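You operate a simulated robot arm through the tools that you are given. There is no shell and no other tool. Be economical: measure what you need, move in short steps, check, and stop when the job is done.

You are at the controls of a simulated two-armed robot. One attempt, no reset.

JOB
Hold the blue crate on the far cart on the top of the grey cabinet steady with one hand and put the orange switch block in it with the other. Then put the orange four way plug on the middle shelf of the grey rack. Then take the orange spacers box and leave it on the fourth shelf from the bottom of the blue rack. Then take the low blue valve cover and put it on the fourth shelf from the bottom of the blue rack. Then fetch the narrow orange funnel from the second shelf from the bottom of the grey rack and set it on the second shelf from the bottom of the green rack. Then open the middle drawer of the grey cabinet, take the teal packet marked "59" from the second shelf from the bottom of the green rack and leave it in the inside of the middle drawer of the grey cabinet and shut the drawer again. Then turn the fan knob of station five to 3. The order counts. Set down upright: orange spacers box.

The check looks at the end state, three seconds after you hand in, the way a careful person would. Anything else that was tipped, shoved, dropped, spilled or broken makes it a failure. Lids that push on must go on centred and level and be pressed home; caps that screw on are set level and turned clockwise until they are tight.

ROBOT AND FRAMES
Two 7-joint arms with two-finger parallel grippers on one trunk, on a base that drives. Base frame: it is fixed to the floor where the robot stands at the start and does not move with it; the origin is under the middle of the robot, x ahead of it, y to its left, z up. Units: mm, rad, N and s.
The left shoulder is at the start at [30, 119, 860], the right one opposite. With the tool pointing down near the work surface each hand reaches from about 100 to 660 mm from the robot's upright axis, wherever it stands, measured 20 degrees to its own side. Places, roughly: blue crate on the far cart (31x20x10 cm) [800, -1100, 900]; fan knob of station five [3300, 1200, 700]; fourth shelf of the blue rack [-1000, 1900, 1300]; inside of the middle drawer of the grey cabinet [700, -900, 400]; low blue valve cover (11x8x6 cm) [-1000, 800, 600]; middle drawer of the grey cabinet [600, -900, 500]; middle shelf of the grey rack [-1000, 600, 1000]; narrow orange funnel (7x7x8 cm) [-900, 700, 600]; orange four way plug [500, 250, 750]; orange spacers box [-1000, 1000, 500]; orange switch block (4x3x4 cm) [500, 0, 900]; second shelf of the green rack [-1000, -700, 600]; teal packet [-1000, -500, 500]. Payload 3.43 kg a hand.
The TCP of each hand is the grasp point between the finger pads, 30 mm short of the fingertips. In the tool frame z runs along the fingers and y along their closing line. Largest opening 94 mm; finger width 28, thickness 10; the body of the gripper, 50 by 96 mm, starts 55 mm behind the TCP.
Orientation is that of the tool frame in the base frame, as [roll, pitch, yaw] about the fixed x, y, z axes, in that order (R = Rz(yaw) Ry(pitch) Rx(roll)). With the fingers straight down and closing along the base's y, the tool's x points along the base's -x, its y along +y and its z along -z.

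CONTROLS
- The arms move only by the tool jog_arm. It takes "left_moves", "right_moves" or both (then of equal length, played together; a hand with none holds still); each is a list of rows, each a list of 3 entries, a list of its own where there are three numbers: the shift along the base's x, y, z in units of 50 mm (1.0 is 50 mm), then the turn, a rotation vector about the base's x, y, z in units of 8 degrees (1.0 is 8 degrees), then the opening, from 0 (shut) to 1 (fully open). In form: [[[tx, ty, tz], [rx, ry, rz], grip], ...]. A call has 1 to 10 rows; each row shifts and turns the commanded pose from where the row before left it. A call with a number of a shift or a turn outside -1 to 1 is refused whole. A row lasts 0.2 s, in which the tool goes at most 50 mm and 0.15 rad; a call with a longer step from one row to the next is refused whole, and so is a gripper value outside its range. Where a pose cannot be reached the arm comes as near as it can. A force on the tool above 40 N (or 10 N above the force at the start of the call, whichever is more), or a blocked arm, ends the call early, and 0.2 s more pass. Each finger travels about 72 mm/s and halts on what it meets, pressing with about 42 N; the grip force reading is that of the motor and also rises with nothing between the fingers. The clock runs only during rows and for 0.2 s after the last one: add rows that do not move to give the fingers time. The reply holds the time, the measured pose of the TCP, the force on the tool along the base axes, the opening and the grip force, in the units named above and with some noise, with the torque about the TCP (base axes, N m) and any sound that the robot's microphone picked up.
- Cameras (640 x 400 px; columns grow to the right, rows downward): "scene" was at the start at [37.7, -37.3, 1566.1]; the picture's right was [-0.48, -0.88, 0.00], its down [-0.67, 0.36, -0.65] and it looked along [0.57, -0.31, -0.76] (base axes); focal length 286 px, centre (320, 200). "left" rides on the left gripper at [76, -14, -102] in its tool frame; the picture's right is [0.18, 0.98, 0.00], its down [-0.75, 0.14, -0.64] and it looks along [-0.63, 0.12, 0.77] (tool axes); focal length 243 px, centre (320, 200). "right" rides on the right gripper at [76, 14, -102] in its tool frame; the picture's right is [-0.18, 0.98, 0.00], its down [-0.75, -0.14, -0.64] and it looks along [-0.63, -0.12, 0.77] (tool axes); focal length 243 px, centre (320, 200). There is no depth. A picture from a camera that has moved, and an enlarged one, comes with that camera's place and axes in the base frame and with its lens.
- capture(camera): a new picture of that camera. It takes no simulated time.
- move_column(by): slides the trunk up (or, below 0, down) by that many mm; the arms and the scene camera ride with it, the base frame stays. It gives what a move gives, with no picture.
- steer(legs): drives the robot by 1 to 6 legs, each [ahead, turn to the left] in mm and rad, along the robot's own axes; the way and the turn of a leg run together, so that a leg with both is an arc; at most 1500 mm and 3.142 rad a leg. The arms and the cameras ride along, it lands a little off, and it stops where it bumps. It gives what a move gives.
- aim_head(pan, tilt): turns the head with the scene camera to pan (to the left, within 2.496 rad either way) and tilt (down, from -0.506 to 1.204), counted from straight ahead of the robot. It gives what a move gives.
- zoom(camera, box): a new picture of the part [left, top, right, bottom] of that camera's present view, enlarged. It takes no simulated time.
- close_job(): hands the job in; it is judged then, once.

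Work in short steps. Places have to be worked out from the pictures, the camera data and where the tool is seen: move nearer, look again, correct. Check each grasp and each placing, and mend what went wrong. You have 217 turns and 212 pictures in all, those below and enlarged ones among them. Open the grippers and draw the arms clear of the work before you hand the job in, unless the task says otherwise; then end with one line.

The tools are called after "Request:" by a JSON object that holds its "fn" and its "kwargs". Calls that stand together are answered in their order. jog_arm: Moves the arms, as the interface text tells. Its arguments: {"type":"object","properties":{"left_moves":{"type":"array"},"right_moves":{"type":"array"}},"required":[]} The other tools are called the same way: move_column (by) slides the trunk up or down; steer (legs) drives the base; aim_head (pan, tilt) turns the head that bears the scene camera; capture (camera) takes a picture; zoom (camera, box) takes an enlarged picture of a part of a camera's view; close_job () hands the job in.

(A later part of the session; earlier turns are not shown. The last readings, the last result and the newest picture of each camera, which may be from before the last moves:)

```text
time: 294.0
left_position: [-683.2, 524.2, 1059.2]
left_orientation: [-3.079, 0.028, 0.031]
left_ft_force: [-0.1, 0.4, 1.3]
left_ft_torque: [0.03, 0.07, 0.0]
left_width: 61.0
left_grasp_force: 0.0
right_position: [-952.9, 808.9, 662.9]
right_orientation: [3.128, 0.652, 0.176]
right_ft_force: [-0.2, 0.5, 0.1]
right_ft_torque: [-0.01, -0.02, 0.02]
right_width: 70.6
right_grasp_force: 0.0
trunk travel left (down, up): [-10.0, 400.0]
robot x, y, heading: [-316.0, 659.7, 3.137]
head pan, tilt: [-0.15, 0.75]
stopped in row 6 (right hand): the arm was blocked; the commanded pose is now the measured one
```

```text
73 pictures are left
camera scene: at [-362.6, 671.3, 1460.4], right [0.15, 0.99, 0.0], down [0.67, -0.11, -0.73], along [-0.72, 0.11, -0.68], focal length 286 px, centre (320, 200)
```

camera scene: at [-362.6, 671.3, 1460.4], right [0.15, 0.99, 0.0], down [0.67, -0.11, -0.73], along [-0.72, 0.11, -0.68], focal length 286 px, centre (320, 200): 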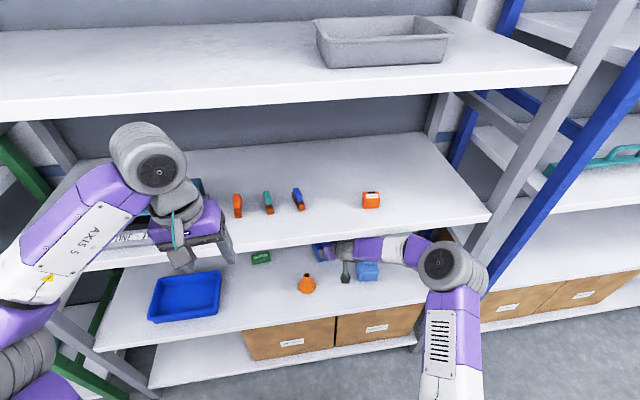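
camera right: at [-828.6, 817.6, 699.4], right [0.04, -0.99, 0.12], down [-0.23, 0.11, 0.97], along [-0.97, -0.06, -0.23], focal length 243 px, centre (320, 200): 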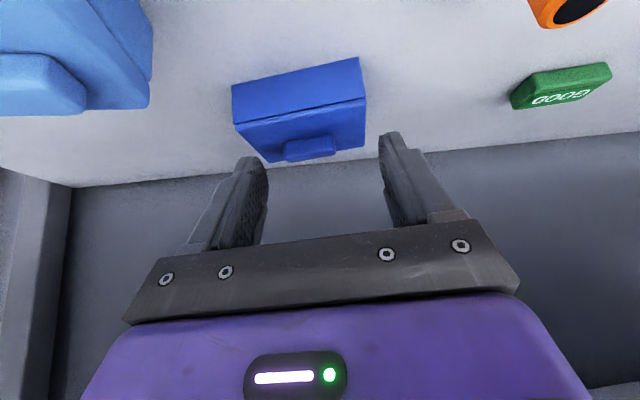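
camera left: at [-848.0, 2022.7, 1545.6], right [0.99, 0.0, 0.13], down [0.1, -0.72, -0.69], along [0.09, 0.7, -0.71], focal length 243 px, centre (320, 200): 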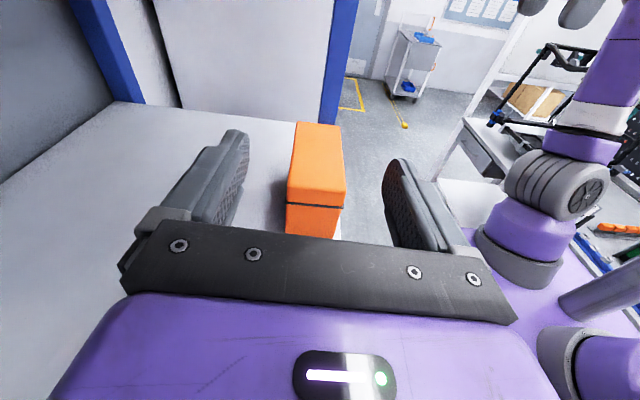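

The right elbow met the lip. Use a flatter 60° tilt and stand 65 mm farther back so the arm is straighter: retract, back up, tilt, re-extend.

Request:
{"fn": "jog_arm", "kwargs": {"right_moves": [[[0.7, 0, 0], [0, 0, 0], 0.75], [[0.7, 0, 0], [0, 0, 0], 0.75], [[0.7, 0, 0.1], [0, 0, 0], 0.75]]}}

Request:
{"fn": "steer", "kwargs": {"legs": [[-70, 0.005]]}}

Request:
{"fn": "move_column", "kwargs": {"by": -10}}

Request:
{"fn": "jog_arm", "kwargs": {"right_moves": [[[-0.3, 0, 0.05], [-0.13, 0.76, 0], 0.75], [[-0.3, 0, 0.05], [-0.13, 0.76, 0], 0.75], [[-0.3, 0, 0], [-0.13, 0.76, 0], 0.75], [[-0.3, 0, 0], [-0.1, 0.6, 0], 0.75], [[-0.8, 0.05, 0], [0, 0, 0], 0.75], [[-0.8, 0.05, 0], [0, 0, 0], 0.75], [[-0.8, 0, 0], [0, 0, 0], 0.75]]}}

Request:
{"fn": "capture", "kwargs": {"camera": "right"}}

Request:
{"fn": "capture", "kwargs": {"camera": "scene"}}

```text
time: 294.8
left_position: [-687.5, 525.0, 1057.1]
left_orientation: [-3.081, 0.028, 0.029]
left_ft_force: [-1.0, 0.0, 0.0]
left_ft_torque: [0.01, 0.0, -0.01]
left_width: 60.9
left_grasp_force: 0.1
right_position: [-854.5, 809.2, 674.4]
right_orientation: [3.132, 0.668, 0.177]
right_ft_force: [-0.2, -0.3, -0.4]
right_ft_torque: [0.02, 0.04, -0.04]
right_width: 70.5
right_grasp_force: 0.0
trunk travel left (down, up): [-10.0, 400.0]
robot x, y, heading: [-315.7, 658.5, 3.145]
head pan, tilt: [-0.15, 0.75]
```

```text
time: 295.8
left_position: [-616.1, 521.8, 1057.1]
left_orientation: [-3.08, 0.029, 0.035]
left_ft_force: [0.5, 0.4, 0.1]
left_ft_torque: [0.0, 0.01, -0.02]
left_width: 60.9
left_grasp_force: 0.0
right_position: [-785.5, 807.1, 674.5]
right_orientation: [3.132, 0.665, 0.182]
right_ft_force: [-0.9, 0.2, -0.3]
right_ft_torque: [0.0, -0.01, -0.03]
right_width: 70.4
right_grasp_force: 0.0
trunk travel left (down, up): [-10.0, 400.0]
robot x, y, heading: [-244.6, 658.3, -3.137]
head pan, tilt: [-0.15, 0.75]
```

```text
time: 296.4
left_position: [-617.6, 523.1, 1047.1]
left_orientation: [-3.079, 0.025, 0.035]
left_ft_force: [-0.2, 0.3, 0.3]
left_ft_torque: [-0.04, -0.02, 0.03]
left_width: 60.9
left_grasp_force: 0.0
right_position: [-785.2, 806.3, 663.3]
right_orientation: [3.131, 0.664, 0.184]
right_ft_force: [0.1, 0.2, 0.2]
right_ft_torque: [0.01, -0.05, 0.0]
right_width: 70.5
right_grasp_force: 0.1
trunk travel left (down, up): [0.0, 410.0]
robot x, y, heading: [-245.5, 660.1, -3.142]
head pan, tilt: [-0.15, 0.75]
```

```text
time: 298.0
left_position: [-617.6, 522.3, 1047.4]
left_orientation: [-3.078, 0.026, 0.035]
left_ft_force: [0.0, 0.5, -0.8]
left_ft_torque: [0.02, -0.01, -0.05]
left_width: 61.1
left_grasp_force: 0.2
right_position: [-966.0, 811.3, 667.7]
right_orientation: [-3.141, 1.07, 0.193]
right_ft_force: [-1.3, 0.2, 0.2]
right_ft_torque: [0.0, -0.01, 0.01]
right_width: 70.6
right_grasp_force: 0.0
trunk travel left (down, up): [0.0, 410.0]
robot x, y, heading: [-250.4, 655.3, -3.14]
head pan, tilt: [-0.15, 0.75]
```

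```text
72 pictures are left
camera right: at [-838.4, 820.8, 651.2], right [0.1, -0.98, 0.16], down [0.17, 0.18, 0.97], along [-0.98, -0.07, 0.19], focal length 243 px, centre (320, 200)
```

right: 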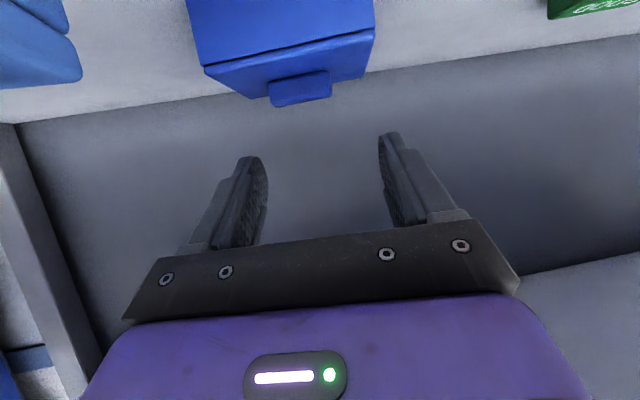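

```text
71 pictures are left
camera scene: at [-298.9, 670.2, 1450.2], right [0.15, 0.99, 0.0], down [0.67, -0.1, -0.73], along [-0.72, 0.11, -0.68], focal length 286 px, centre (320, 200)
```

scene: 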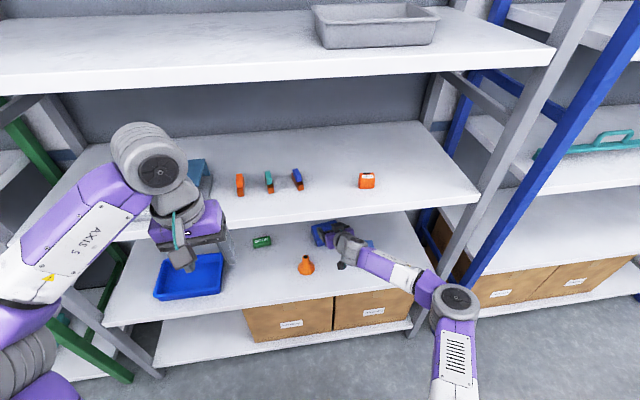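

Aligned: knob at ≈[−1037, 809, 600]. Extend 57 mm, then lower to z≈621 and close.

Request:
{"fn": "jog_arm", "kwargs": {"right_moves": [[[-0.6, 0.01, 0], [0, 0, 0], 0.75], [[-0.55, 0, 0], [0, 0, 0], 0.75], [[0, 0, -0.4], [0, 0, 0], 0.75], [[0, 0, -0.35], [0, 0, 0], 0.75], [[0, 0, -0.15], [0, 0, 0], 0.75], [[0, 0, 0], [0, 0, 0], 0.75]]}}

Request:
{"fn": "capture", "kwargs": {"camera": "right"}}

```text
time: 299.4
left_position: [-617.8, 522.4, 1048.8]
left_orientation: [-3.079, 0.026, 0.034]
left_ft_force: [0.2, -0.2, 0.3]
left_ft_torque: [-0.02, 0.01, 0.03]
left_width: 61.2
left_grasp_force: 0.0
right_position: [-1023.3, 812.6, 622.5]
right_orientation: [-3.14, 1.072, 0.191]
right_ft_force: [-1.0, 0.0, -0.8]
right_ft_torque: [0.01, 0.01, -0.02]
right_width: 70.6
right_grasp_force: 0.0
trunk travel left (down, up): [0.0, 410.0]
robot x, y, heading: [-244.5, 656.4, -3.141]
head pan, tilt: [-0.15, 0.75]
```

```text
70 pictures are left
camera right: at [-896.3, 822.0, 606.2], right [0.1, -0.98, 0.16], down [0.17, 0.18, 0.97], along [-0.98, -0.07, 0.19], focal length 243 px, centre (320, 200)
```

right: 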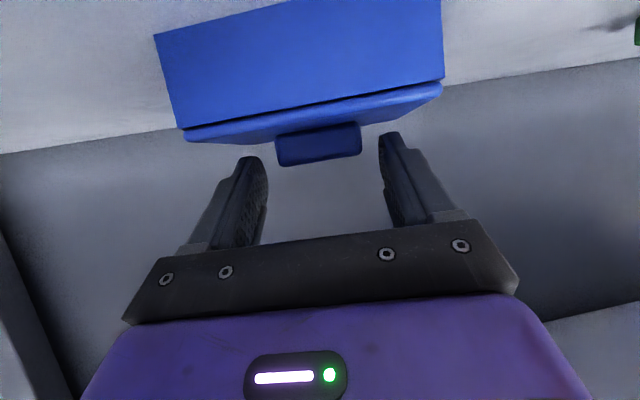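

Fingertips straddle the knob. Lower 4 mm more and close.

Request:
{"fn": "jog_arm", "kwargs": {"right_moves": [[[0, 0, -0.09], [0, 0, 0], 0.75], [[0, 0, 0], [0, 0, 0], 0.6], [[0, 0, 0], [0, 0, 0], 0.45], [[0, 0, 0], [0, 0, 0], 0.3], [[0, 0, 0], [0, 0, 0], 0.3], [[0, 0, 0], [0, 0, 0], 0.3]]}}

Request:
{"fn": "jog_arm", "kwargs": {"right_moves": [[[0, 0, 0.15], [0, 0, 0], 0.3], [[0, 0, 0.25], [0, 0, 0], 0.3], [[0, 0, 0], [0, 0, 0], 0.3]]}}

Request:
{"fn": "capture", "kwargs": {"camera": "right"}}

```text
time: 300.8
left_position: [-617.4, 523.2, 1048.4]
left_orientation: [-3.079, 0.026, 0.036]
left_ft_force: [-0.2, 0.1, -0.2]
left_ft_torque: [-0.01, 0.0, 0.01]
left_width: 61.3
left_grasp_force: 0.1
right_position: [-1023.9, 812.7, 619.2]
right_orientation: [-3.14, 1.07, 0.191]
right_ft_force: [-0.9, -1.3, 0.6]
right_ft_torque: [-0.1, 0.07, 0.04]
right_width: 47.2
right_grasp_force: 42.4
trunk travel left (down, up): [0.0, 410.0]
robot x, y, heading: [-249.6, 662.0, -3.13]
head pan, tilt: [-0.15, 0.75]
```

```text
time: 301.6
left_position: [-618.2, 522.9, 1047.8]
left_orientation: [-3.079, 0.026, 0.036]
left_ft_force: [-0.2, 0.2, -0.4]
left_ft_torque: [-0.01, 0.01, 0.01]
left_width: 61.2
left_grasp_force: 0.0
right_position: [-1024.1, 812.1, 638.6]
right_orientation: [-3.139, 1.071, 0.193]
right_ft_force: [0.2, 0.2, -2.2]
right_ft_torque: [-0.02, -0.07, -0.01]
right_width: 47.5
right_grasp_force: 41.4
trunk travel left (down, up): [0.0, 410.0]
robot x, y, heading: [-244.1, 653.9, -3.135]
head pan, tilt: [-0.15, 0.75]
```

```text
69 pictures are left
camera right: at [-896.6, 821.9, 621.8], right [0.1, -0.98, 0.16], down [0.17, 0.18, 0.97], along [-0.98, -0.07, 0.19], focal length 243 px, centre (320, 200)
```

right: 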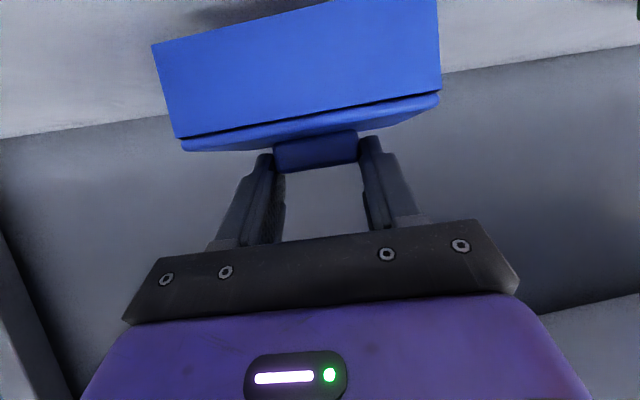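

Cover is held by its knob (47 mm, ~2.2 N). Lift 30 mm more and back straight out.

Request:
{"fn": "jog_arm", "kwargs": {"right_moves": [[[0, 0, 0.3], [0, 0, 0], 0.3], [[0, 0, 0.3], [0, 0, 0], 0.3]]}}

Request:
{"fn": "steer", "kwargs": {"legs": [[-330, 0]]}}

Request:
{"fn": "move_column", "kwargs": {"by": 400}}

Request:
{"fn": "capture", "kwargs": {"camera": "scene"}}

Request:
{"fn": "capture", "kwargs": {"camera": "right"}}

```text
time: 302.2
left_position: [-617.0, 523.3, 1049.7]
left_orientation: [-3.078, 0.026, 0.036]
left_ft_force: [-0.3, 0.1, 0.0]
left_ft_torque: [-0.01, -0.01, -0.02]
left_width: 61.1
left_grasp_force: 0.0
right_position: [-1023.7, 812.3, 669.7]
right_orientation: [-3.14, 1.071, 0.191]
right_ft_force: [-0.5, -0.7, -1.7]
right_ft_torque: [0.01, 0.02, -0.02]
right_width: 47.4
right_grasp_force: 42.1
trunk travel left (down, up): [0.0, 410.0]
robot x, y, heading: [-244.7, 657.2, -3.142]
head pan, tilt: [-0.15, 0.75]
```

```text
time: 304.3
left_position: [-287.1, 523.9, 1048.0]
left_orientation: [-3.078, 0.027, 0.034]
left_ft_force: [-0.7, 0.9, 0.0]
left_ft_torque: [0.0, 0.04, 0.0]
left_width: 61.4
left_grasp_force: 0.1
right_position: [-693.0, 812.4, 668.9]
right_orientation: [3.141, 1.072, 0.192]
right_ft_force: [-0.2, 0.4, -1.9]
right_ft_torque: [0.0, -0.03, 0.01]
right_width: 47.3
right_grasp_force: 42.1
trunk travel left (down, up): [0.0, 410.0]
robot x, y, heading: [79.8, 658.9, -3.14]
head pan, tilt: [-0.15, 0.75]
```

```text
time: 308.2
left_position: [-287.8, 525.1, 1446.6]
left_orientation: [-3.08, 0.027, 0.035]
left_ft_force: [-0.5, 0.5, -0.3]
left_ft_torque: [-0.01, 0.01, 0.0]
left_width: 61.3
left_grasp_force: 0.0
right_position: [-694.7, 813.2, 1068.5]
right_orientation: [-3.141, 1.072, 0.19]
right_ft_force: [-0.6, 1.2, -2.8]
right_ft_torque: [0.02, 0.01, 0.0]
right_width: 47.2
right_grasp_force: 42.0
trunk travel left (down, up): [-400.0, 10.0]
robot x, y, heading: [84.0, 661.8, -3.139]
head pan, tilt: [-0.15, 0.75]
```

```text
68 pictures are left
camera scene: at [30.5, 671.5, 1850.1], right [0.15, 0.99, 0.0], down [0.67, -0.1, -0.73], along [-0.72, 0.11, -0.68], focal length 286 px, centre (320, 200)
```

scene: 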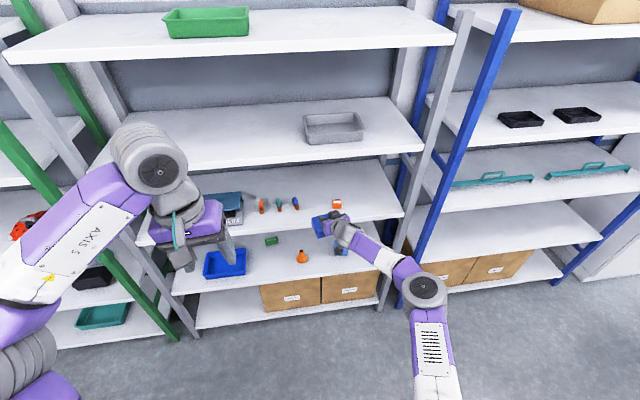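

```text
67 pictures are left
camera right: at [-567.2, 822.4, 1051.6], right [0.1, -0.98, 0.16], down [0.17, 0.18, 0.97], along [-0.98, -0.07, 0.19], focal length 243 px, centre (320, 200)
```

right: 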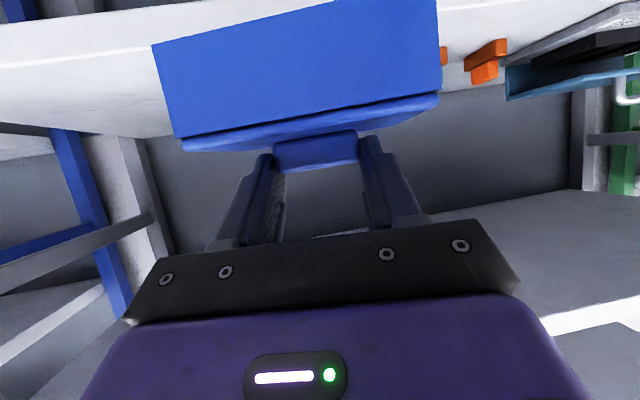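

Cover carried level; shelf items are intact. Retract the hand a bit, then drive to the blue rack, y≈1910.

Request:
{"fn": "jog_arm", "kwargs": {"right_moves": [[[0.7, 0, 0.6], [0, 0, 0], 0.3], [[0.7, 0, 0.6], [0, 0, 0], 0.3], [[0.7, 0, 0.6], [0, 0, 0], 0.3], [[0.7, 0, 0.6], [0, 0, 0], 0.3], [[0.5, 0, 0.8], [0, 0, 0], 0.3], [[0.5, 0, 0.8], [0, 0, 0], 0.3], [[0.3, 0, 0.8], [0, 0, 0], 0.3], [[0, 0, 0.8], [0, 0, 0], 0.3]]}}

Request:
{"fn": "steer", "kwargs": {"legs": [[80, 0], [0, -1.571], [1250, 0], [0, 1.571]]}}

Request:
{"fn": "capture", "kwargs": {"camera": "scene"}}

```text
time: 310.0
left_position: [-288.3, 522.4, 1447.7]
left_orientation: [-3.078, 0.026, 0.036]
left_ft_force: [0.4, 0.3, -0.1]
left_ft_torque: [0.02, 0.02, -0.01]
left_width: 60.9
left_grasp_force: 0.2
right_position: [-489.6, 811.4, 1348.9]
right_orientation: [-3.14, 1.07, 0.192]
right_ft_force: [0.4, -0.3, -1.9]
right_ft_torque: [0.0, -0.05, 0.0]
right_width: 47.7
right_grasp_force: 41.9
trunk travel left (down, up): [-400.0, 10.0]
robot x, y, heading: [83.2, 657.9, -3.139]
head pan, tilt: [-0.15, 0.75]
```

```text
time: 324.6
left_position: [-357.9, 1768.5, 1446.7]
left_orientation: [-3.08, 0.026, 0.022]
left_ft_force: [0.1, 0.4, -1.0]
left_ft_torque: [0.01, 0.01, 0.0]
left_width: 61.0
left_grasp_force: 0.0
right_position: [-555.9, 2061.0, 1347.9]
right_orientation: [-3.141, 1.072, 0.177]
right_ft_force: [0.7, 0.5, -1.6]
right_ft_torque: [0.01, -0.01, -0.03]
right_width: 47.4
right_grasp_force: 42.3
trunk travel left (down, up): [-400.0, 10.0]
robot x, y, heading: [14.7, 1901.0, 3.13]
head pan, tilt: [-0.15, 0.75]
```

```text
66 pictures are left
camera scene: at [-37.3, 1912.4, 1850.2], right [0.16, 0.99, 0.0], down [0.67, -0.11, -0.73], along [-0.72, 0.12, -0.68], focal length 286 px, centre (320, 200)
```

scene: 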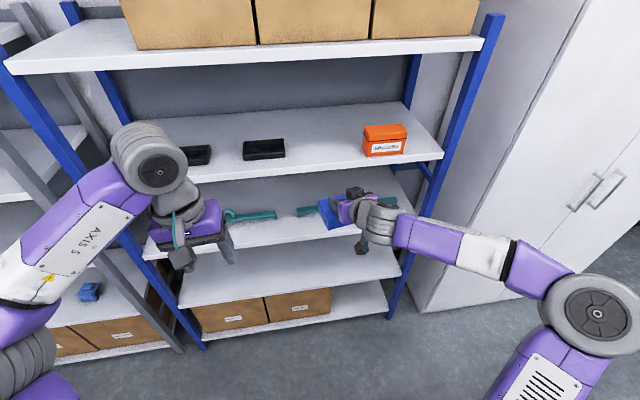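

Spot between tray and spacers box is at y≈2061. Raise slightly and drive 275 mm in.

Request:
{"fn": "jog_arm", "kwargs": {"right_moves": [[[0, 0, 0.5], [0, 0, 0], 0.3], [[0, 0, 0.3], [0, 0, 0], 0.3]]}}

Request:
{"fn": "steer", "kwargs": {"legs": [[275, 0.01]]}}

Request:
{"fn": "capture", "kwargs": {"camera": "scene"}}

```text
time: 325.2
left_position: [-357.0, 1770.0, 1449.2]
left_orientation: [-3.08, 0.025, 0.022]
left_ft_force: [0.3, -0.5, 0.5]
left_ft_torque: [0.01, -0.04, -0.01]
left_width: 61.1
left_grasp_force: 0.1
right_position: [-556.0, 2059.2, 1388.2]
right_orientation: [3.141, 1.072, 0.176]
right_ft_force: [0.7, -0.1, -1.2]
right_ft_torque: [0.02, 0.0, 0.03]
right_width: 47.4
right_grasp_force: 42.2
trunk travel left (down, up): [-400.0, 10.0]
robot x, y, heading: [15.1, 1898.4, 3.127]
head pan, tilt: [-0.15, 0.75]
```

```text
time: 327.1
left_position: [-630.6, 1767.6, 1447.7]
left_orientation: [-3.079, 0.028, 0.031]
left_ft_force: [-0.8, -0.8, 0.1]
left_ft_torque: [-0.04, 0.01, -0.04]
left_width: 61.1
left_grasp_force: 0.1
right_position: [-831.1, 2057.3, 1389.4]
right_orientation: [-3.139, 1.071, 0.187]
right_ft_force: [-0.2, -0.1, -1.4]
right_ft_torque: [0.02, 0.02, 0.0]
right_width: 47.4
right_grasp_force: 42.3
trunk travel left (down, up): [-400.0, 10.0]
robot x, y, heading: [-256.0, 1897.7, 3.144]
head pan, tilt: [-0.15, 0.75]
```

```text
65 pictures are left
camera scene: at [-310.7, 1913.7, 1850.3], right [0.15, 0.99, 0.0], down [0.67, -0.1, -0.73], along [-0.72, 0.11, -0.68], focal length 286 px, centre (320, 200)
```

scene: 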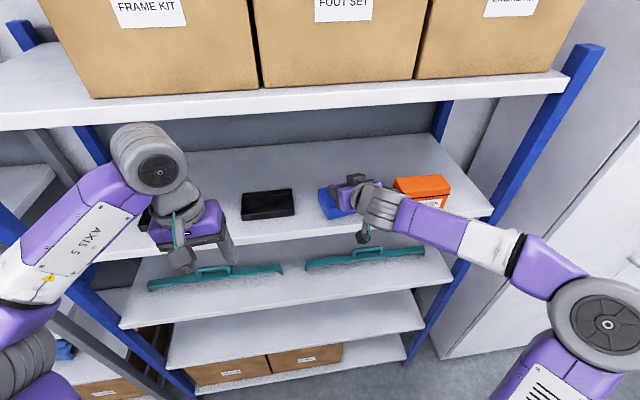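

Well positioned. Go 15 mm deeper and lower until contact.

Request:
{"fn": "jog_arm", "kwargs": {"right_moves": [[[-0.3, 0, 0], [0, 0, 0], 0.3], [[0, 0, -0.25], [0, 0, 0], 0.3], [[0, 0, -0.15], [0, 0, 0], 0.3], [[0, 0, -0.1], [0, 0, 0], 0.3], [[0, 0, -0.08], [0, 0, 0], 0.3], [[0, 0, -0.08], [0, 0, 0], 0.3], [[0, 0, -0.08], [0, 0, 0], 0.3], [[0, 0, -0.08], [0, 0, 0], 0.3]]}}

Request:
{"fn": "zoom", "kwargs": {"camera": "scene", "box": [230, 150, 470, 300]}}

```text
time: 328.4
left_position: [-629.1, 1766.9, 1448.9]
left_orientation: [-3.079, 0.026, 0.032]
left_ft_force: [-0.9, -0.1, -0.4]
left_ft_torque: [0.0, -0.02, 0.01]
left_width: 61.0
left_grasp_force: 0.1
right_position: [-847.1, 2055.7, 1367.8]
right_orientation: [-3.132, 1.093, 0.194]
right_ft_force: [3.5, 1.8, 8.7]
right_ft_torque: [-0.3, -0.64, 0.21]
right_width: 47.6
right_grasp_force: 42.1
trunk travel left (down, up): [-400.0, 10.0]
robot x, y, heading: [-257.2, 1903.0, 3.136]
head pan, tilt: [-0.15, 0.75]
stopped in row 6 (right hand): the force on the tool passed its limit at 43 N (the readings are from after the stop); the commanded pose is now the measured one
```

```text
2.67 times, centred on (350, 225) of scene
camera zoom: at [-310.4, 1913.7, 1850.0], right [0.15, 0.99, 0.0], down [0.67, -0.1, -0.73], along [-0.72, 0.11, -0.68], focal length 762 px, centre (240, 133)
```

zoom: 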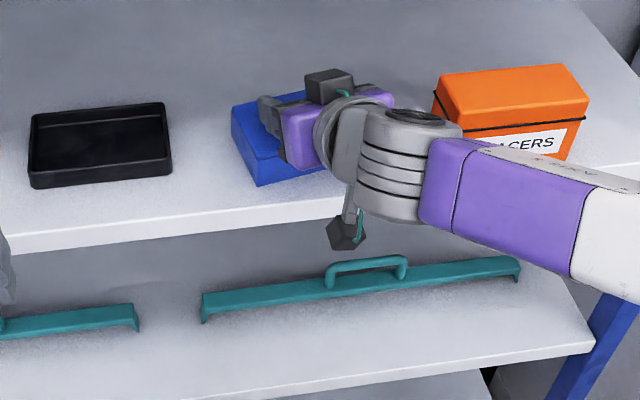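

Contact (shelf ≈1300). Release the knob, rise well above it, then back off the arm and check.

Request:
{"fn": "jog_arm", "kwargs": {"right_moves": [[[0, 0, 0], [0, -0.15, 0], 0.3], [[0, 0, 0], [0, 0, 0], 0.5], [[0, 0, 0], [0, 0, 0], 0.65], [[0, 0, 0], [0, 0, 0], 0.8], [[0, 0, 0], [0, 0, 0], 0.8], [[0, 0, 0.4], [0, 0, 0], 0.8], [[0, 0, 0.6], [0, 0, 0], 0.8], [[0.5, 0, 0.5], [0, 0, 0], 0.8], [[0.8, 0, 0], [0, 0, 0], 0.8], [[0.9, 0, 0], [0, 0, 0], 0.8]]}}

Request:
{"fn": "zoom", "kwargs": {"camera": "scene", "box": [230, 150, 470, 300]}}

```text
time: 330.6
left_position: [-629.0, 1767.5, 1449.2]
left_orientation: [-3.079, 0.03, 0.029]
left_ft_force: [-0.1, 0.0, 0.6]
left_ft_torque: [-0.03, -0.01, -0.02]
left_width: 61.3
left_grasp_force: 0.0
right_position: [-734.8, 2053.6, 1441.9]
right_orientation: [-3.138, 1.07, 0.191]
right_ft_force: [-0.2, 0.1, 0.6]
right_ft_torque: [-0.02, 0.0, -0.01]
right_width: 75.4
right_grasp_force: 0.1
trunk travel left (down, up): [-400.0, 10.0]
robot x, y, heading: [-257.1, 1899.3, 3.141]
head pan, tilt: [-0.15, 0.75]
```

```text
2.67 times, centred on (350, 225) of scene
camera zoom: at [-308.3, 1913.4, 1850.3], right [0.15, 0.99, 0.0], down [0.67, -0.1, -0.73], along [-0.72, 0.11, -0.68], focal length 762 px, centre (240, 133)
```

zoom: 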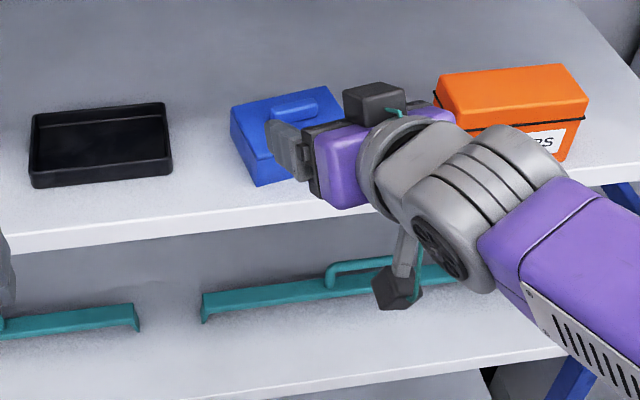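

Cover sits flat on the fourth shelf. Next the funnel: back out, drive to y≈560 facing the grey rack, trunk down.

Request:
{"fn": "steer", "kwargs": {"legs": [[-240, 0], [0, 1.571], [1340, 0], [0, -1.571]]}}

Request:
{"fn": "move_column", "kwargs": {"by": -400}}

Request:
{"fn": "capture", "kwargs": {"camera": "scene"}}

```text
time: 346.3
left_position: [-392.6, 432.9, 1447.8]
left_orientation: [-3.079, 0.026, 0.024]
left_ft_force: [0.0, -0.6, 0.3]
left_ft_torque: [0.01, 0.0, 0.0]
left_width: 61.4
left_grasp_force: 0.1
right_position: [-497.8, 720.8, 1440.1]
right_orientation: [3.141, 1.067, 0.18]
right_ft_force: [0.5, -0.5, -0.3]
right_ft_torque: [-0.02, -0.01, -0.01]
right_width: 74.9
right_grasp_force: 0.1
trunk travel left (down, up): [-400.0, 10.0]
robot x, y, heading: [-20.8, 564.2, 3.133]
head pan, tilt: [-0.15, 0.75]
```

```text
time: 350.2
left_position: [-392.0, 432.6, 1047.8]
left_orientation: [-3.081, 0.027, 0.024]
left_ft_force: [-0.4, 0.9, 0.3]
left_ft_torque: [0.03, 0.0, 0.0]
left_width: 61.1
left_grasp_force: 0.1
right_position: [-497.2, 719.5, 1041.7]
right_orientation: [3.141, 1.069, 0.18]
right_ft_force: [0.5, 0.2, -0.5]
right_ft_torque: [0.02, -0.01, -0.01]
right_width: 75.1
right_grasp_force: 0.1
trunk travel left (down, up): [0.0, 410.0]
robot x, y, heading: [-16.8, 563.1, 3.132]
head pan, tilt: [-0.15, 0.75]
```

```text
62 pictures are left
camera scene: at [-72.4, 576.7, 1450.3], right [0.16, 0.99, 0.0], down [0.67, -0.11, -0.73], along [-0.72, 0.12, -0.68], focal length 286 px, centre (320, 200)
```

scene: 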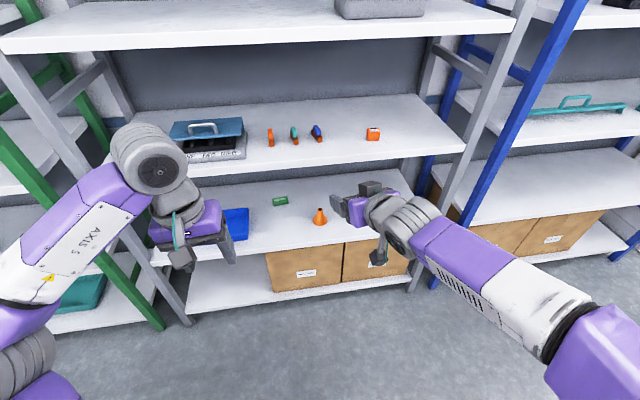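

Funnel spout at ≈[−888, 713, 630]. Lower the right hand in front of the shelf, then drive 150 mm and look.

Request:
{"fn": "jog_arm", "kwargs": {"right_moves": [[[-0.2, -0.1, -0.9], [0, 0, 0], 0.6], [[-0.2, -0.1, -0.9], [0, 0, 0], 0.6], [[0, 0, -0.9], [0, 0, 0], 0.6], [[0, 0, -0.9], [0, 0, 0], 0.6], [[0, 0, -0.9], [0, 0, 0], 0.6], [[0, 0, -0.9], [0, 0, 0], 0.6], [[0, 0, -0.9], [0, 0, 0], 0.6], [[0, 0, -0.9], [0, 0, 0], 0.6]]}}

Request:
{"fn": "steer", "kwargs": {"legs": [[150, 0.01]]}}

Request:
{"fn": "capture", "kwargs": {"camera": "right"}}

```text
time: 352.0
left_position: [-392.1, 432.9, 1047.2]
left_orientation: [-3.079, 0.026, 0.024]
left_ft_force: [-0.4, 0.5, -0.5]
left_ft_torque: [0.02, 0.0, 0.04]
left_width: 61.0
left_grasp_force: 0.1
right_position: [-517.9, 710.5, 681.2]
right_orientation: [3.137, 1.071, 0.175]
right_ft_force: [0.2, 0.3, 0.5]
right_ft_torque: [0.0, 0.02, 0.02]
right_width: 56.5
right_grasp_force: 0.1
trunk travel left (down, up): [0.0, 410.0]
robot x, y, heading: [-22.3, 567.4, 3.134]
head pan, tilt: [-0.15, 0.75]
```

```text
time: 353.3
left_position: [-539.8, 429.3, 1047.6]
left_orientation: [-3.078, 0.026, 0.034]
left_ft_force: [0.1, -0.4, -0.4]
left_ft_torque: [0.01, -0.03, 0.0]
left_width: 60.9
left_grasp_force: 0.1
right_position: [-667.4, 705.8, 680.7]
right_orientation: [-3.142, 1.067, 0.189]
right_ft_force: [0.2, 0.4, -0.2]
right_ft_torque: [0.03, 0.0, -0.01]
right_width: 56.3
right_grasp_force: 0.1
trunk travel left (down, up): [0.0, 410.0]
robot x, y, heading: [-166.0, 567.1, -3.137]
head pan, tilt: [-0.15, 0.75]
```

```text
61 pictures are left
camera right: at [-540.1, 715.6, 663.9], right [0.1, -0.98, 0.16], down [0.17, 0.18, 0.97], along [-0.98, -0.07, 0.18], focal length 243 px, centre (320, 200)
```

right: 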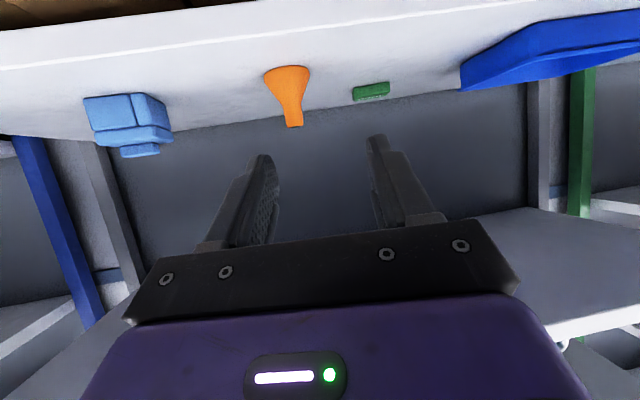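

Spout at y≈708. Go down to z≈622 and slide in with the fingers on either side of it.

Request:
{"fn": "jog_arm", "kwargs": {"right_moves": [[[0, 0.05, -0.6], [0, 0, 0], 0.6], [[0, 0, -0.57], [0, 0, 0], 0.6], [[-0.9, 0, 0], [0, 0, 0], 0.6], [[-0.9, 0, 0], [0, 0, 0], 0.6], [[-0.9, 0, 0], [0, 0, 0], 0.6], [[-0.7, 0, 0], [0, 0, 0], 0.6], [[0, 0, 0], [0, 0, 0], 0.6]]}}

Request:
{"fn": "capture", "kwargs": {"camera": "right"}}

```text
time: 354.9
left_position: [-538.4, 428.6, 1047.8]
left_orientation: [-3.077, 0.026, 0.035]
left_ft_force: [0.4, -0.2, 0.0]
left_ft_torque: [0.01, 0.0, 0.02]
left_width: 61.0
left_grasp_force: 0.0
right_position: [-791.9, 644.0, 700.3]
right_orientation: [-3.141, 1.069, 0.19]
right_ft_force: [0.0, -0.2, -0.1]
right_ft_torque: [0.0, -0.02, 0.01]
right_width: 56.1
right_grasp_force: 0.1
right hand out of reach, approached as far as the arm can: row 1, 2, 3, 4, 5, 6
trunk travel left (down, up): [0.0, 410.0]
robot x, y, heading: [-169.1, 564.3, -3.142]
head pan, tilt: [-0.15, 0.75]
```

```text
60 pictures are left
camera right: at [-664.4, 653.6, 683.7], right [0.1, -0.98, 0.16], down [0.17, 0.18, 0.97], along [-0.98, -0.07, 0.18], focal length 243 px, centre (320, 200)
```

right: 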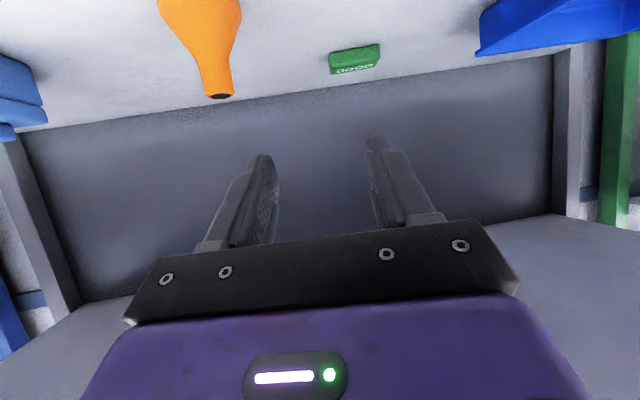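

The low pose isn't reachable close in; extend above the funnel first, then lower.

Request:
{"fn": "jog_arm", "kwargs": {"right_moves": [[[-0.2, 0.6, 0], [0, 0, 0], 0.6], [[-0.4, 0.7, -0.1], [0, 0, 0], 0.6], [[-0.6, 0, -0.1], [0, 0, 0], 0.6], [[-0.6, 0, 0], [0, 0, 0], 0.6], [[0, 0, 0], [0, 0, 0], 0.6]]}}

Request:
{"fn": "capture", "kwargs": {"camera": "right"}}

```text
time: 356.1
left_position: [-539.4, 429.0, 1047.9]
left_orientation: [-3.078, 0.024, 0.035]
left_ft_force: [-0.2, 0.2, -0.6]
left_ft_torque: [0.01, 0.0, 0.01]
left_width: 61.2
left_grasp_force: 0.0
right_position: [-817.6, 652.6, 740.0]
right_orientation: [3.142, 1.067, 0.19]
right_ft_force: [0.4, -0.6, -0.5]
right_ft_torque: [-0.01, -0.04, 0.01]
right_width: 56.2
right_grasp_force: 0.0
right hand out of reach, approached as far as the arm can: row 1, 2, 3, 4
trunk travel left (down, up): [0.0, 410.0]
robot x, y, heading: [-169.3, 561.8, -3.139]
head pan, tilt: [-0.15, 0.75]
```

```text
59 pictures are left
camera right: at [-691.0, 661.7, 723.4], right [0.1, -0.98, 0.16], down [0.17, 0.18, 0.97], along [-0.98, -0.07, 0.18], focal length 243 px, centre (320, 200)
```

right: 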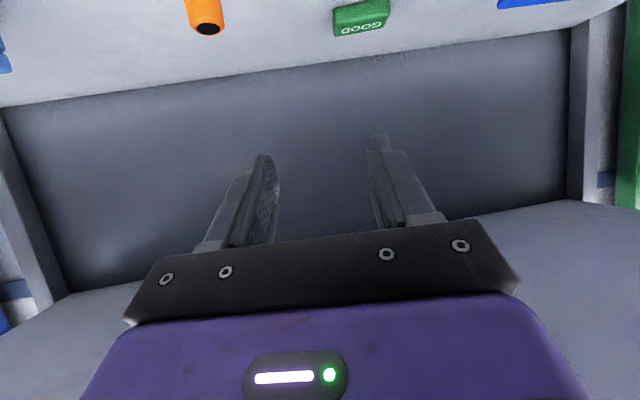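

The posture ran into a joint limit. Raise and retract, reduce tilt to ~40°, then extend and lower like before.

Request:
{"fn": "jog_arm", "kwargs": {"right_moves": [[[0.5, 0.2, 0.8], [0, 0, 0], 0.6], [[0.5, 0.2, 0.8], [0, 0, 0], 0.6], [[0.6, 0.3, 0.7], [0, 0, 0], 0.6], [[0.6, 0.3, 0.7], [0, 0, 0], 0.6], [[0.5, 0.2, 0.7], [0.1, -0.83, 0], 0.6], [[0.3, 0, 0.7], [0.1, -0.83, 0], 0.6], [[0, 0, 0.5], [0.1, -0.83, 0], 0.6], [[0, 0, 0], [0, 0, 0], 0.6]]}}

Request:
{"fn": "capture", "kwargs": {"camera": "scene"}}

```text
time: 357.9
left_position: [-539.7, 428.4, 1048.7]
left_orientation: [-3.079, 0.027, 0.034]
left_ft_force: [1.1, 0.7, -0.5]
left_ft_torque: [0.04, 0.0, -0.01]
left_width: 61.1
left_grasp_force: 0.0
right_position: [-669.5, 712.6, 983.9]
right_orientation: [3.109, 0.717, 0.165]
right_ft_force: [-0.5, -0.7, 0.7]
right_ft_torque: [-0.01, -0.03, -0.01]
right_width: 56.4
right_grasp_force: 0.1
trunk travel left (down, up): [0.0, 410.0]
robot x, y, heading: [-167.4, 561.8, -3.139]
head pan, tilt: [-0.15, 0.75]
```

```text
58 pictures are left
camera scene: at [-220.4, 576.3, 1450.2], right [0.15, 0.99, 0.0], down [0.67, -0.1, -0.73], along [-0.72, 0.11, -0.68], focal length 286 px, centre (320, 200)
```

scene: 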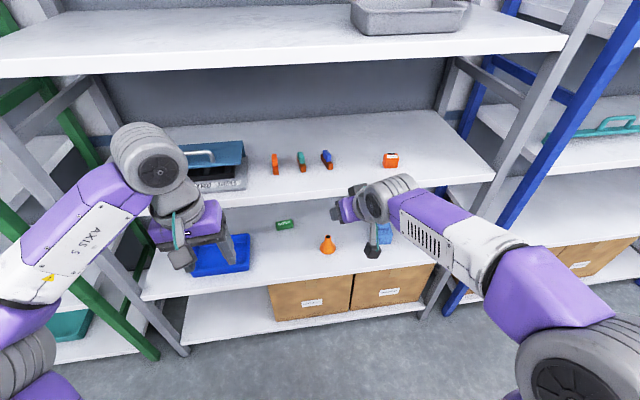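

Request:
{"fn": "jog_arm", "kwargs": {"right_moves": [[[0, 0, -0.9], [0, 0, 0], 0.6], [[0, 0, -0.9], [0, 0, 0], 0.6], [[0, 0, -0.9], [0, 0, 0], 0.6], [[0, 0, -0.9], [0, 0, 0], 0.6], [[0, 0, -0.9], [0, 0, 0], 0.6], [[0, 0, -0.9], [0, 0, 0], 0.6], [[-0.9, 0, -0.1], [0, 0, 0], 0.6], [[-0.9, 0, -0.1], [0, 0, 0], 0.6], [[-0.9, 0, 0], [0, 0, 0], 0.6], [[-0.9, 0, 0], [0, 0, 0], 0.6]]}}

Request:
{"fn": "capture", "kwargs": {"camera": "right"}}

```text
time: 360.1
left_position: [-539.8, 430.0, 1047.4]
left_orientation: [-3.079, 0.026, 0.035]
left_ft_force: [0.0, -1.0, 0.0]
left_ft_torque: [0.05, 0.0, -0.01]
left_width: 61.2
left_grasp_force: 0.0
right_position: [-763.3, 697.3, 720.5]
right_orientation: [3.11, 0.718, 0.163]
right_ft_force: [0.3, 0.1, -1.1]
right_ft_torque: [0.0, 0.01, 0.0]
right_width: 56.3
right_grasp_force: 0.0
right hand out of reach, approached as far as the arm can: row 3, 4, 8, 9, 10
trunk travel left (down, up): [0.0, 410.0]
robot x, y, heading: [-164.7, 566.2, -3.139]
head pan, tilt: [-0.15, 0.75]
```

```text
57 pictures are left
camera right: at [-637.9, 706.0, 749.1], right [0.04, -0.99, 0.14], down [-0.17, 0.14, 0.98], along [-0.98, -0.07, -0.16], focal length 243 px, centre (320, 200)
```

right: 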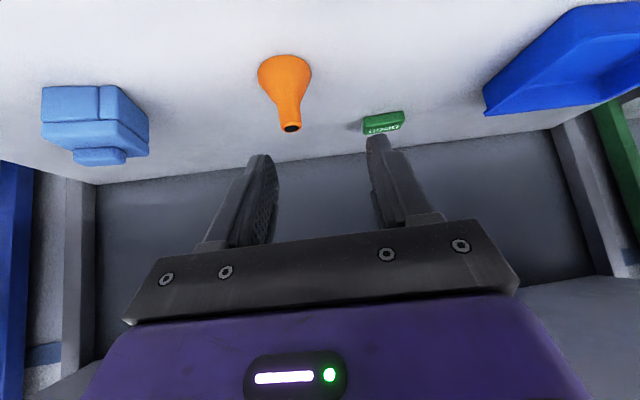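

The arm is in a different elbow branch than before. I return the right hand to the neutral vertical posture at rel ≈262 and will repeat the approach that worked.

Request:
{"fn": "jog_arm", "kwargs": {"right_moves": [[[0.4, 0, 0.8], [0, 0, 0], 0.6], [[0.4, 0, 0.8], [0, 0, 0], 0.6], [[0.4, 0, 0.8], [0, 0, 0], 0.6], [[0.4, 0, 0.8], [0, 0, 0], 0.6], [[0.4, 0, 0.8], [0.14, -0.85, 0], 0.6], [[0.5, 0, 0.8], [0.14, -0.85, 0], 0.6], [[0.6, 0, 0.7], [0.14, -0.85, 0], 0.6], [[0.6, 0, 0.6], [0.14, -0.85, 0], 0.6], [[0.6, 0, 0.6], [0.14, -0.85, 0], 0.6], [[0.7, 0.1, 0.6], [0.14, -0.85, 0], 0.6]]}}

Request:
{"fn": "jog_arm", "kwargs": {"right_moves": [[[0.8, 0.1, 0.3], [0, 0, -0.6], 0.6], [[0.8, 0.1, 0.2], [0, 0, -0.57], 0.6], [[0.8, 0, 0.1], [0, 0, 0], 0.6], [[0, 0, 0], [0, 0, 0], 0.6]]}}

Request:
{"fn": "capture", "kwargs": {"camera": "scene"}}

```text
time: 362.3
left_position: [-538.7, 429.7, 1048.0]
left_orientation: [-3.079, 0.028, 0.037]
left_ft_force: [0.3, 1.0, -0.5]
left_ft_torque: [0.03, 0.02, 0.03]
left_width: 61.3
left_grasp_force: 0.0
right_position: [-512.9, 702.3, 1085.8]
right_orientation: [3.111, -0.005, 0.162]
right_ft_force: [1.1, 0.4, -0.3]
right_ft_torque: [-0.01, 0.04, 0.03]
right_width: 56.3
right_grasp_force: 0.1
trunk travel left (down, up): [0.0, 410.0]
robot x, y, heading: [-169.5, 564.2, -3.138]
head pan, tilt: [-0.15, 0.75]
```

```text
time: 363.3
left_position: [-539.1, 428.1, 1047.9]
left_orientation: [-3.078, 0.026, 0.036]
left_ft_force: [-0.1, 0.6, -0.7]
left_ft_torque: [0.0, 0.02, 0.01]
left_width: 61.3
left_grasp_force: 0.0
right_position: [-392.2, 710.7, 1114.4]
right_orientation: [3.106, -0.004, 0.001]
right_ft_force: [-0.8, -0.1, -0.2]
right_ft_torque: [0.02, -0.01, 0.0]
right_width: 56.4
right_grasp_force: 0.0
trunk travel left (down, up): [0.0, 410.0]
robot x, y, heading: [-172.9, 568.1, -3.138]
head pan, tilt: [-0.15, 0.75]
```

```text
56 pictures are left
camera scene: at [-220.6, 576.6, 1450.2], right [0.15, 0.99, 0.0], down [0.67, -0.1, -0.73], along [-0.72, 0.11, -0.68], focal length 286 px, centre (320, 200)
```

scene: 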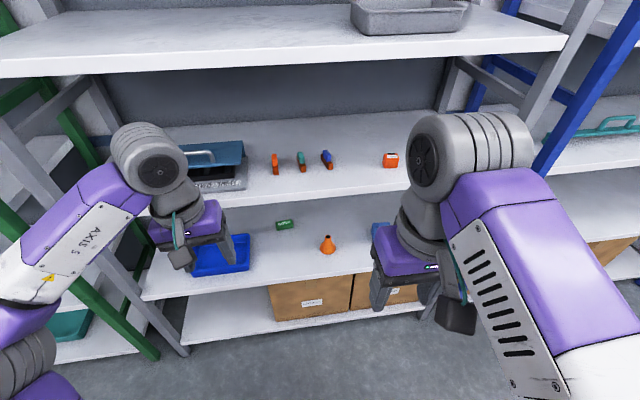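

Same posture as before the cover. Repeat that approach path.

Request:
{"fn": "jog_arm", "kwargs": {"right_moves": [[[-0.7, 0, -0.45], [0, 0.833, 0], 0.6], [[-0.7, 0, -0.45], [0, 0.833, 0], 0.6], [[-0.7, 0, -0.45], [0, 0.833, 0], 0.6], [[-0.7, 0, -0.45], [0, 0.833, 0], 0.6], [[-0.7, 0, -0.45], [0, 0.833, 0], 0.6], [[-0.7, 0, -0.45], [0, 0.833, 0], 0.6], [[-0.2, 0, -0.9], [0, 0, 0], 0.6], [[0, 0, -0.9], [0, 0, 0], 0.6], [[0, 0, -0.9], [0, 0, 0], 0.6], [[0, 0, -0.9], [0, 0, 0], 0.6]]}}

Request:
{"fn": "jog_arm", "kwargs": {"right_moves": [[[0, 0, -0.7], [0, 0, 0], 0.6], [[0, 0, -0.4], [0, 0, 0], 0.6], [[0, 0, 0], [0, 0, 0], 0.6]]}}

Request:
{"fn": "capture", "kwargs": {"camera": "scene"}}

```text
time: 365.5
left_position: [-538.9, 429.1, 1048.0]
left_orientation: [-3.078, 0.028, 0.035]
left_ft_force: [-0.1, -0.7, 0.5]
left_ft_torque: [0.02, 0.03, 0.0]
left_width: 61.2
left_grasp_force: 0.0
right_position: [-614.2, 710.9, 800.1]
right_orientation: [3.109, 0.694, 0.001]
right_ft_force: [-0.4, 0.2, -0.5]
right_ft_torque: [0.0, -0.04, 0.0]
right_width: 56.3
right_grasp_force: 0.1
trunk travel left (down, up): [0.0, 410.0]
robot x, y, heading: [-166.4, 564.1, -3.144]
head pan, tilt: [-0.15, 0.75]
```

```text
time: 366.3
left_position: [-538.9, 429.6, 1048.3]
left_orientation: [-3.079, 0.028, 0.036]
left_ft_force: [0.5, -0.5, -0.2]
left_ft_torque: [0.0, -0.06, 0.01]
left_width: 61.4
left_grasp_force: 0.0
right_position: [-612.9, 712.2, 744.3]
right_orientation: [3.11, 0.695, 0.0]
right_ft_force: [0.2, 0.7, 0.4]
right_ft_torque: [-0.01, 0.0, -0.02]
right_width: 56.2
right_grasp_force: 0.0
trunk travel left (down, up): [0.0, 410.0]
robot x, y, heading: [-168.8, 567.3, -3.137]
head pan, tilt: [-0.15, 0.75]
```

```text
55 pictures are left
camera scene: at [-220.4, 576.6, 1450.2], right [0.15, 0.99, 0.0], down [0.67, -0.1, -0.73], along [-0.72, 0.11, -0.68], focal length 286 px, centre (320, 200)
```

scene: 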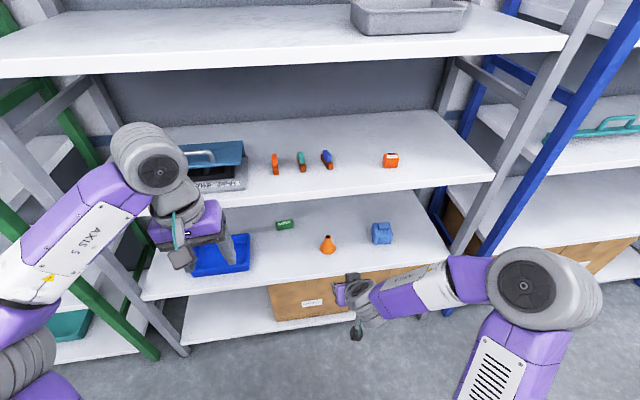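

Correct branch. Drive 70 mm, extend above the funnel at z≈682.

Request:
{"fn": "steer", "kwargs": {"legs": [[70, 0]]}}

Request:
{"fn": "jog_arm", "kwargs": {"right_moves": [[[-0.8, 0, -0.2], [0, 0, 0], 0.6], [[-0.8, 0, -0.3], [0, 0, 0], 0.6], [[-0.8, 0, -0.3], [0, 0, 0], 0.6], [[-0.8, 0, -0.3], [0, 0, 0], 0.6], [[-0.75, 0, -0.1], [0, 0, 0], 0.6], [[0, 0, 0], [0, 0, 0], 0.6]]}}

Request:
{"fn": "capture", "kwargs": {"camera": "right"}}

```text
time: 367.3
left_position: [-608.7, 429.3, 1047.7]
left_orientation: [-3.078, 0.027, 0.035]
left_ft_force: [0.0, 0.0, 0.4]
left_ft_torque: [0.03, -0.05, 0.0]
left_width: 61.4
left_grasp_force: 0.1
right_position: [-682.8, 713.2, 744.9]
right_orientation: [3.11, 0.693, 0.002]
right_ft_force: [-0.5, -0.3, 0.3]
right_ft_torque: [-0.02, -0.01, -0.03]
right_width: 56.3
right_grasp_force: 0.0
trunk travel left (down, up): [0.0, 410.0]
robot x, y, heading: [-237.2, 566.1, -3.143]
head pan, tilt: [-0.15, 0.75]
```

```text
time: 368.7
left_position: [-609.1, 429.4, 1048.8]
left_orientation: [-3.079, 0.026, 0.033]
left_ft_force: [-0.5, 0.4, -0.1]
left_ft_torque: [-0.02, 0.01, 0.03]
left_width: 61.0
left_grasp_force: 0.0
right_position: [-880.3, 711.9, 684.9]
right_orientation: [3.11, 0.694, 0.003]
right_ft_force: [-0.1, 0.1, -0.1]
right_ft_torque: [-0.04, 0.01, 0.0]
right_width: 56.3
right_grasp_force: 0.1
trunk travel left (down, up): [0.0, 410.0]
robot x, y, heading: [-237.4, 566.4, -3.145]
head pan, tilt: [-0.15, 0.75]
```

```text
54 pictures are left
camera right: at [-755.8, 700.9, 716.3], right [-0.12, -0.98, 0.14], down [-0.17, 0.16, 0.97], along [-0.98, 0.09, -0.19], focal length 243 px, centre (320, 200)
```

right: 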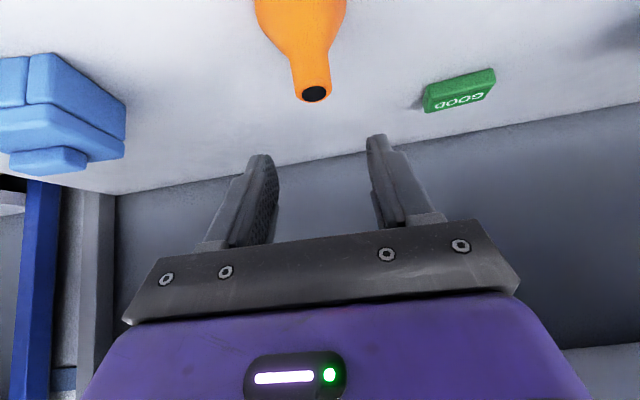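

Spout top at ≈[−884, 708, 627]. Shift slightly and lower 58 mm, then close on it.

Request:
{"fn": "jog_arm", "kwargs": {"right_moves": [[[0.08, -0.07, -0.3], [0, 0, 0], 0.6], [[0, 0, -0.45], [0, 0, 0], 0.6], [[0, 0, -0.4], [0, 0, 0], 0.6], [[0, 0, 0], [0, 0, 0], 0.6], [[0, 0, 0], [0, 0, 0], 0.4], [[0, 0, 0], [0, 0, 0], 0.2], [[0, 0, 0], [0, 0, 0], 0.1], [[0, 0, 0], [0, 0, 0], 0.1]]}}

Request:
{"fn": "capture", "kwargs": {"camera": "right"}}

```text
time: 370.5
left_position: [-609.2, 429.6, 1048.2]
left_orientation: [-3.08, 0.025, 0.035]
left_ft_force: [-0.5, 0.2, 0.2]
left_ft_torque: [-0.02, -0.01, -0.01]
left_width: 61.2
left_grasp_force: 0.0
right_position: [-877.0, 708.0, 627.4]
right_orientation: [3.109, 0.695, 0.001]
right_ft_force: [0.0, 0.6, -0.1]
right_ft_torque: [0.0, -0.02, -0.01]
right_width: 23.0
right_grasp_force: 41.9
trunk travel left (down, up): [0.0, 410.0]
robot x, y, heading: [-235.9, 565.2, -3.144]
head pan, tilt: [-0.15, 0.75]
```

```text
53 pictures are left
camera right: at [-751.5, 697.0, 658.7], right [-0.12, -0.98, 0.14], down [-0.17, 0.16, 0.97], along [-0.98, 0.09, -0.19], focal length 243 px, centre (320, 200)
```

right: 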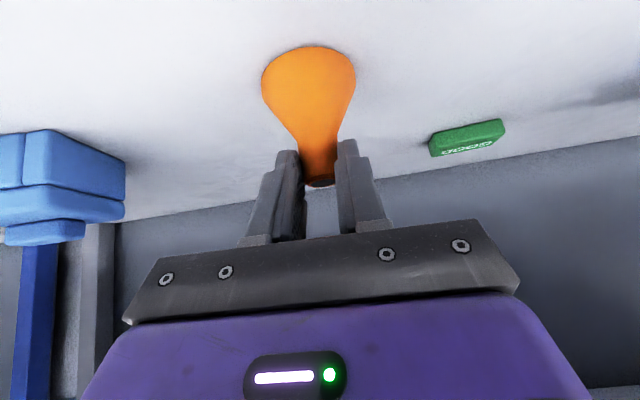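

Funnel gripped by the spout (23 mm). Lift, back out, and drive to the green rack (robot y≈−855).

Request:
{"fn": "jog_arm", "kwargs": {"right_moves": [[[0, 0, 0.4], [0, 0, 0], 0.1], [[0, 0, 0.5], [0, 0, 0], 0.1], [[0, 0, 0.3], [0, 0, 0], 0.1]]}}

Request:
{"fn": "steer", "kwargs": {"legs": [[-270, 0], [0, 1.571], [1420, 0], [0, -1.571]]}}

Request:
{"fn": "aim_head", "kwargs": {"pan": 0.0, "tilt": 0.7}}

Request:
{"fn": "capture", "kwargs": {"camera": "scene"}}

Request:
{"fn": "capture", "kwargs": {"camera": "right"}}

```text
time: 371.3
left_position: [-609.6, 429.3, 1048.0]
left_orientation: [-3.08, 0.025, 0.036]
left_ft_force: [0.2, 0.2, -0.1]
left_ft_torque: [-0.01, -0.01, -0.01]
left_width: 61.0
left_grasp_force: 0.0
right_position: [-875.9, 707.6, 688.5]
right_orientation: [3.109, 0.694, -0.002]
right_ft_force: [0.0, 0.6, -0.7]
right_ft_torque: [0.0, -0.01, -0.03]
right_width: 22.8
right_grasp_force: 42.2
trunk travel left (down, up): [0.0, 410.0]
robot x, y, heading: [-233.4, 566.4, -3.141]
head pan, tilt: [-0.15, 0.75]
```

```text
time: 387.6
left_position: [-338.0, -1008.4, 1047.2]
left_orientation: [-3.079, 0.026, 0.045]
left_ft_force: [-0.3, 0.4, -0.3]
left_ft_torque: [-0.01, -0.02, 0.01]
left_width: 61.1
left_grasp_force: 0.0
right_position: [-609.2, -732.2, 688.2]
right_orientation: [3.109, 0.694, 0.013]
right_ft_force: [-1.2, 0.4, -0.8]
right_ft_torque: [-0.01, 0.0, 0.0]
right_width: 22.8
right_grasp_force: 41.6
trunk travel left (down, up): [0.0, 410.0]
robot x, y, heading: [32.5, -869.2, -3.128]
head pan, tilt: [-0.15, 0.75]
```

```text
time: 388.3
left_position: [-336.7, -1007.5, 1047.4]
left_orientation: [-3.079, 0.026, 0.046]
left_ft_force: [-0.6, -0.2, -0.1]
left_ft_torque: [-0.02, 0.01, 0.01]
left_width: 61.0
left_grasp_force: 0.1
right_position: [-609.0, -732.4, 687.6]
right_orientation: [3.11, 0.694, 0.013]
right_ft_force: [0.1, -0.9, 0.0]
right_ft_torque: [0.0, -0.03, 0.0]
right_width: 22.6
right_grasp_force: 42.0
trunk travel left (down, up): [0.0, 410.0]
robot x, y, heading: [32.3, -866.8, -3.131]
head pan, tilt: [0.0, 0.7]
```

```text
52 pictures are left
camera scene: at [-23.8, -869.5, 1454.5], right [-0.01, 1.0, 0.0], down [0.64, 0.01, -0.76], along [-0.76, -0.01, -0.64], focal length 286 px, centre (320, 200)
```

scene: 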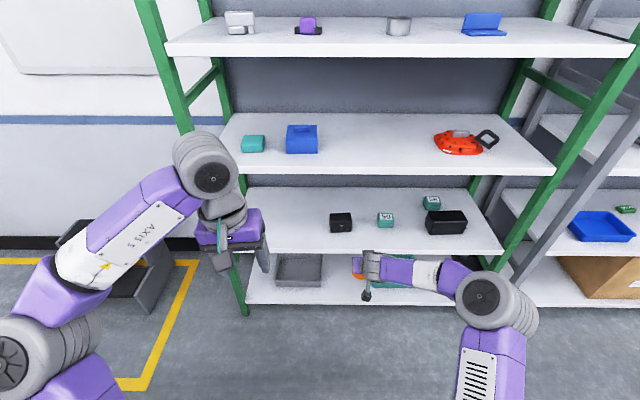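

```text
51 pictures are left
camera right: at [-484.5, -741.6, 718.7], right [-0.11, -0.98, 0.14], down [-0.17, 0.16, 0.97], along [-0.98, 0.08, -0.19], focal length 243 px, centre (320, 200)
```

right: 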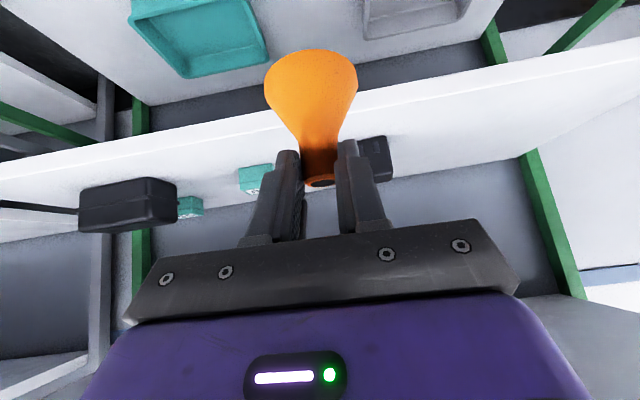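

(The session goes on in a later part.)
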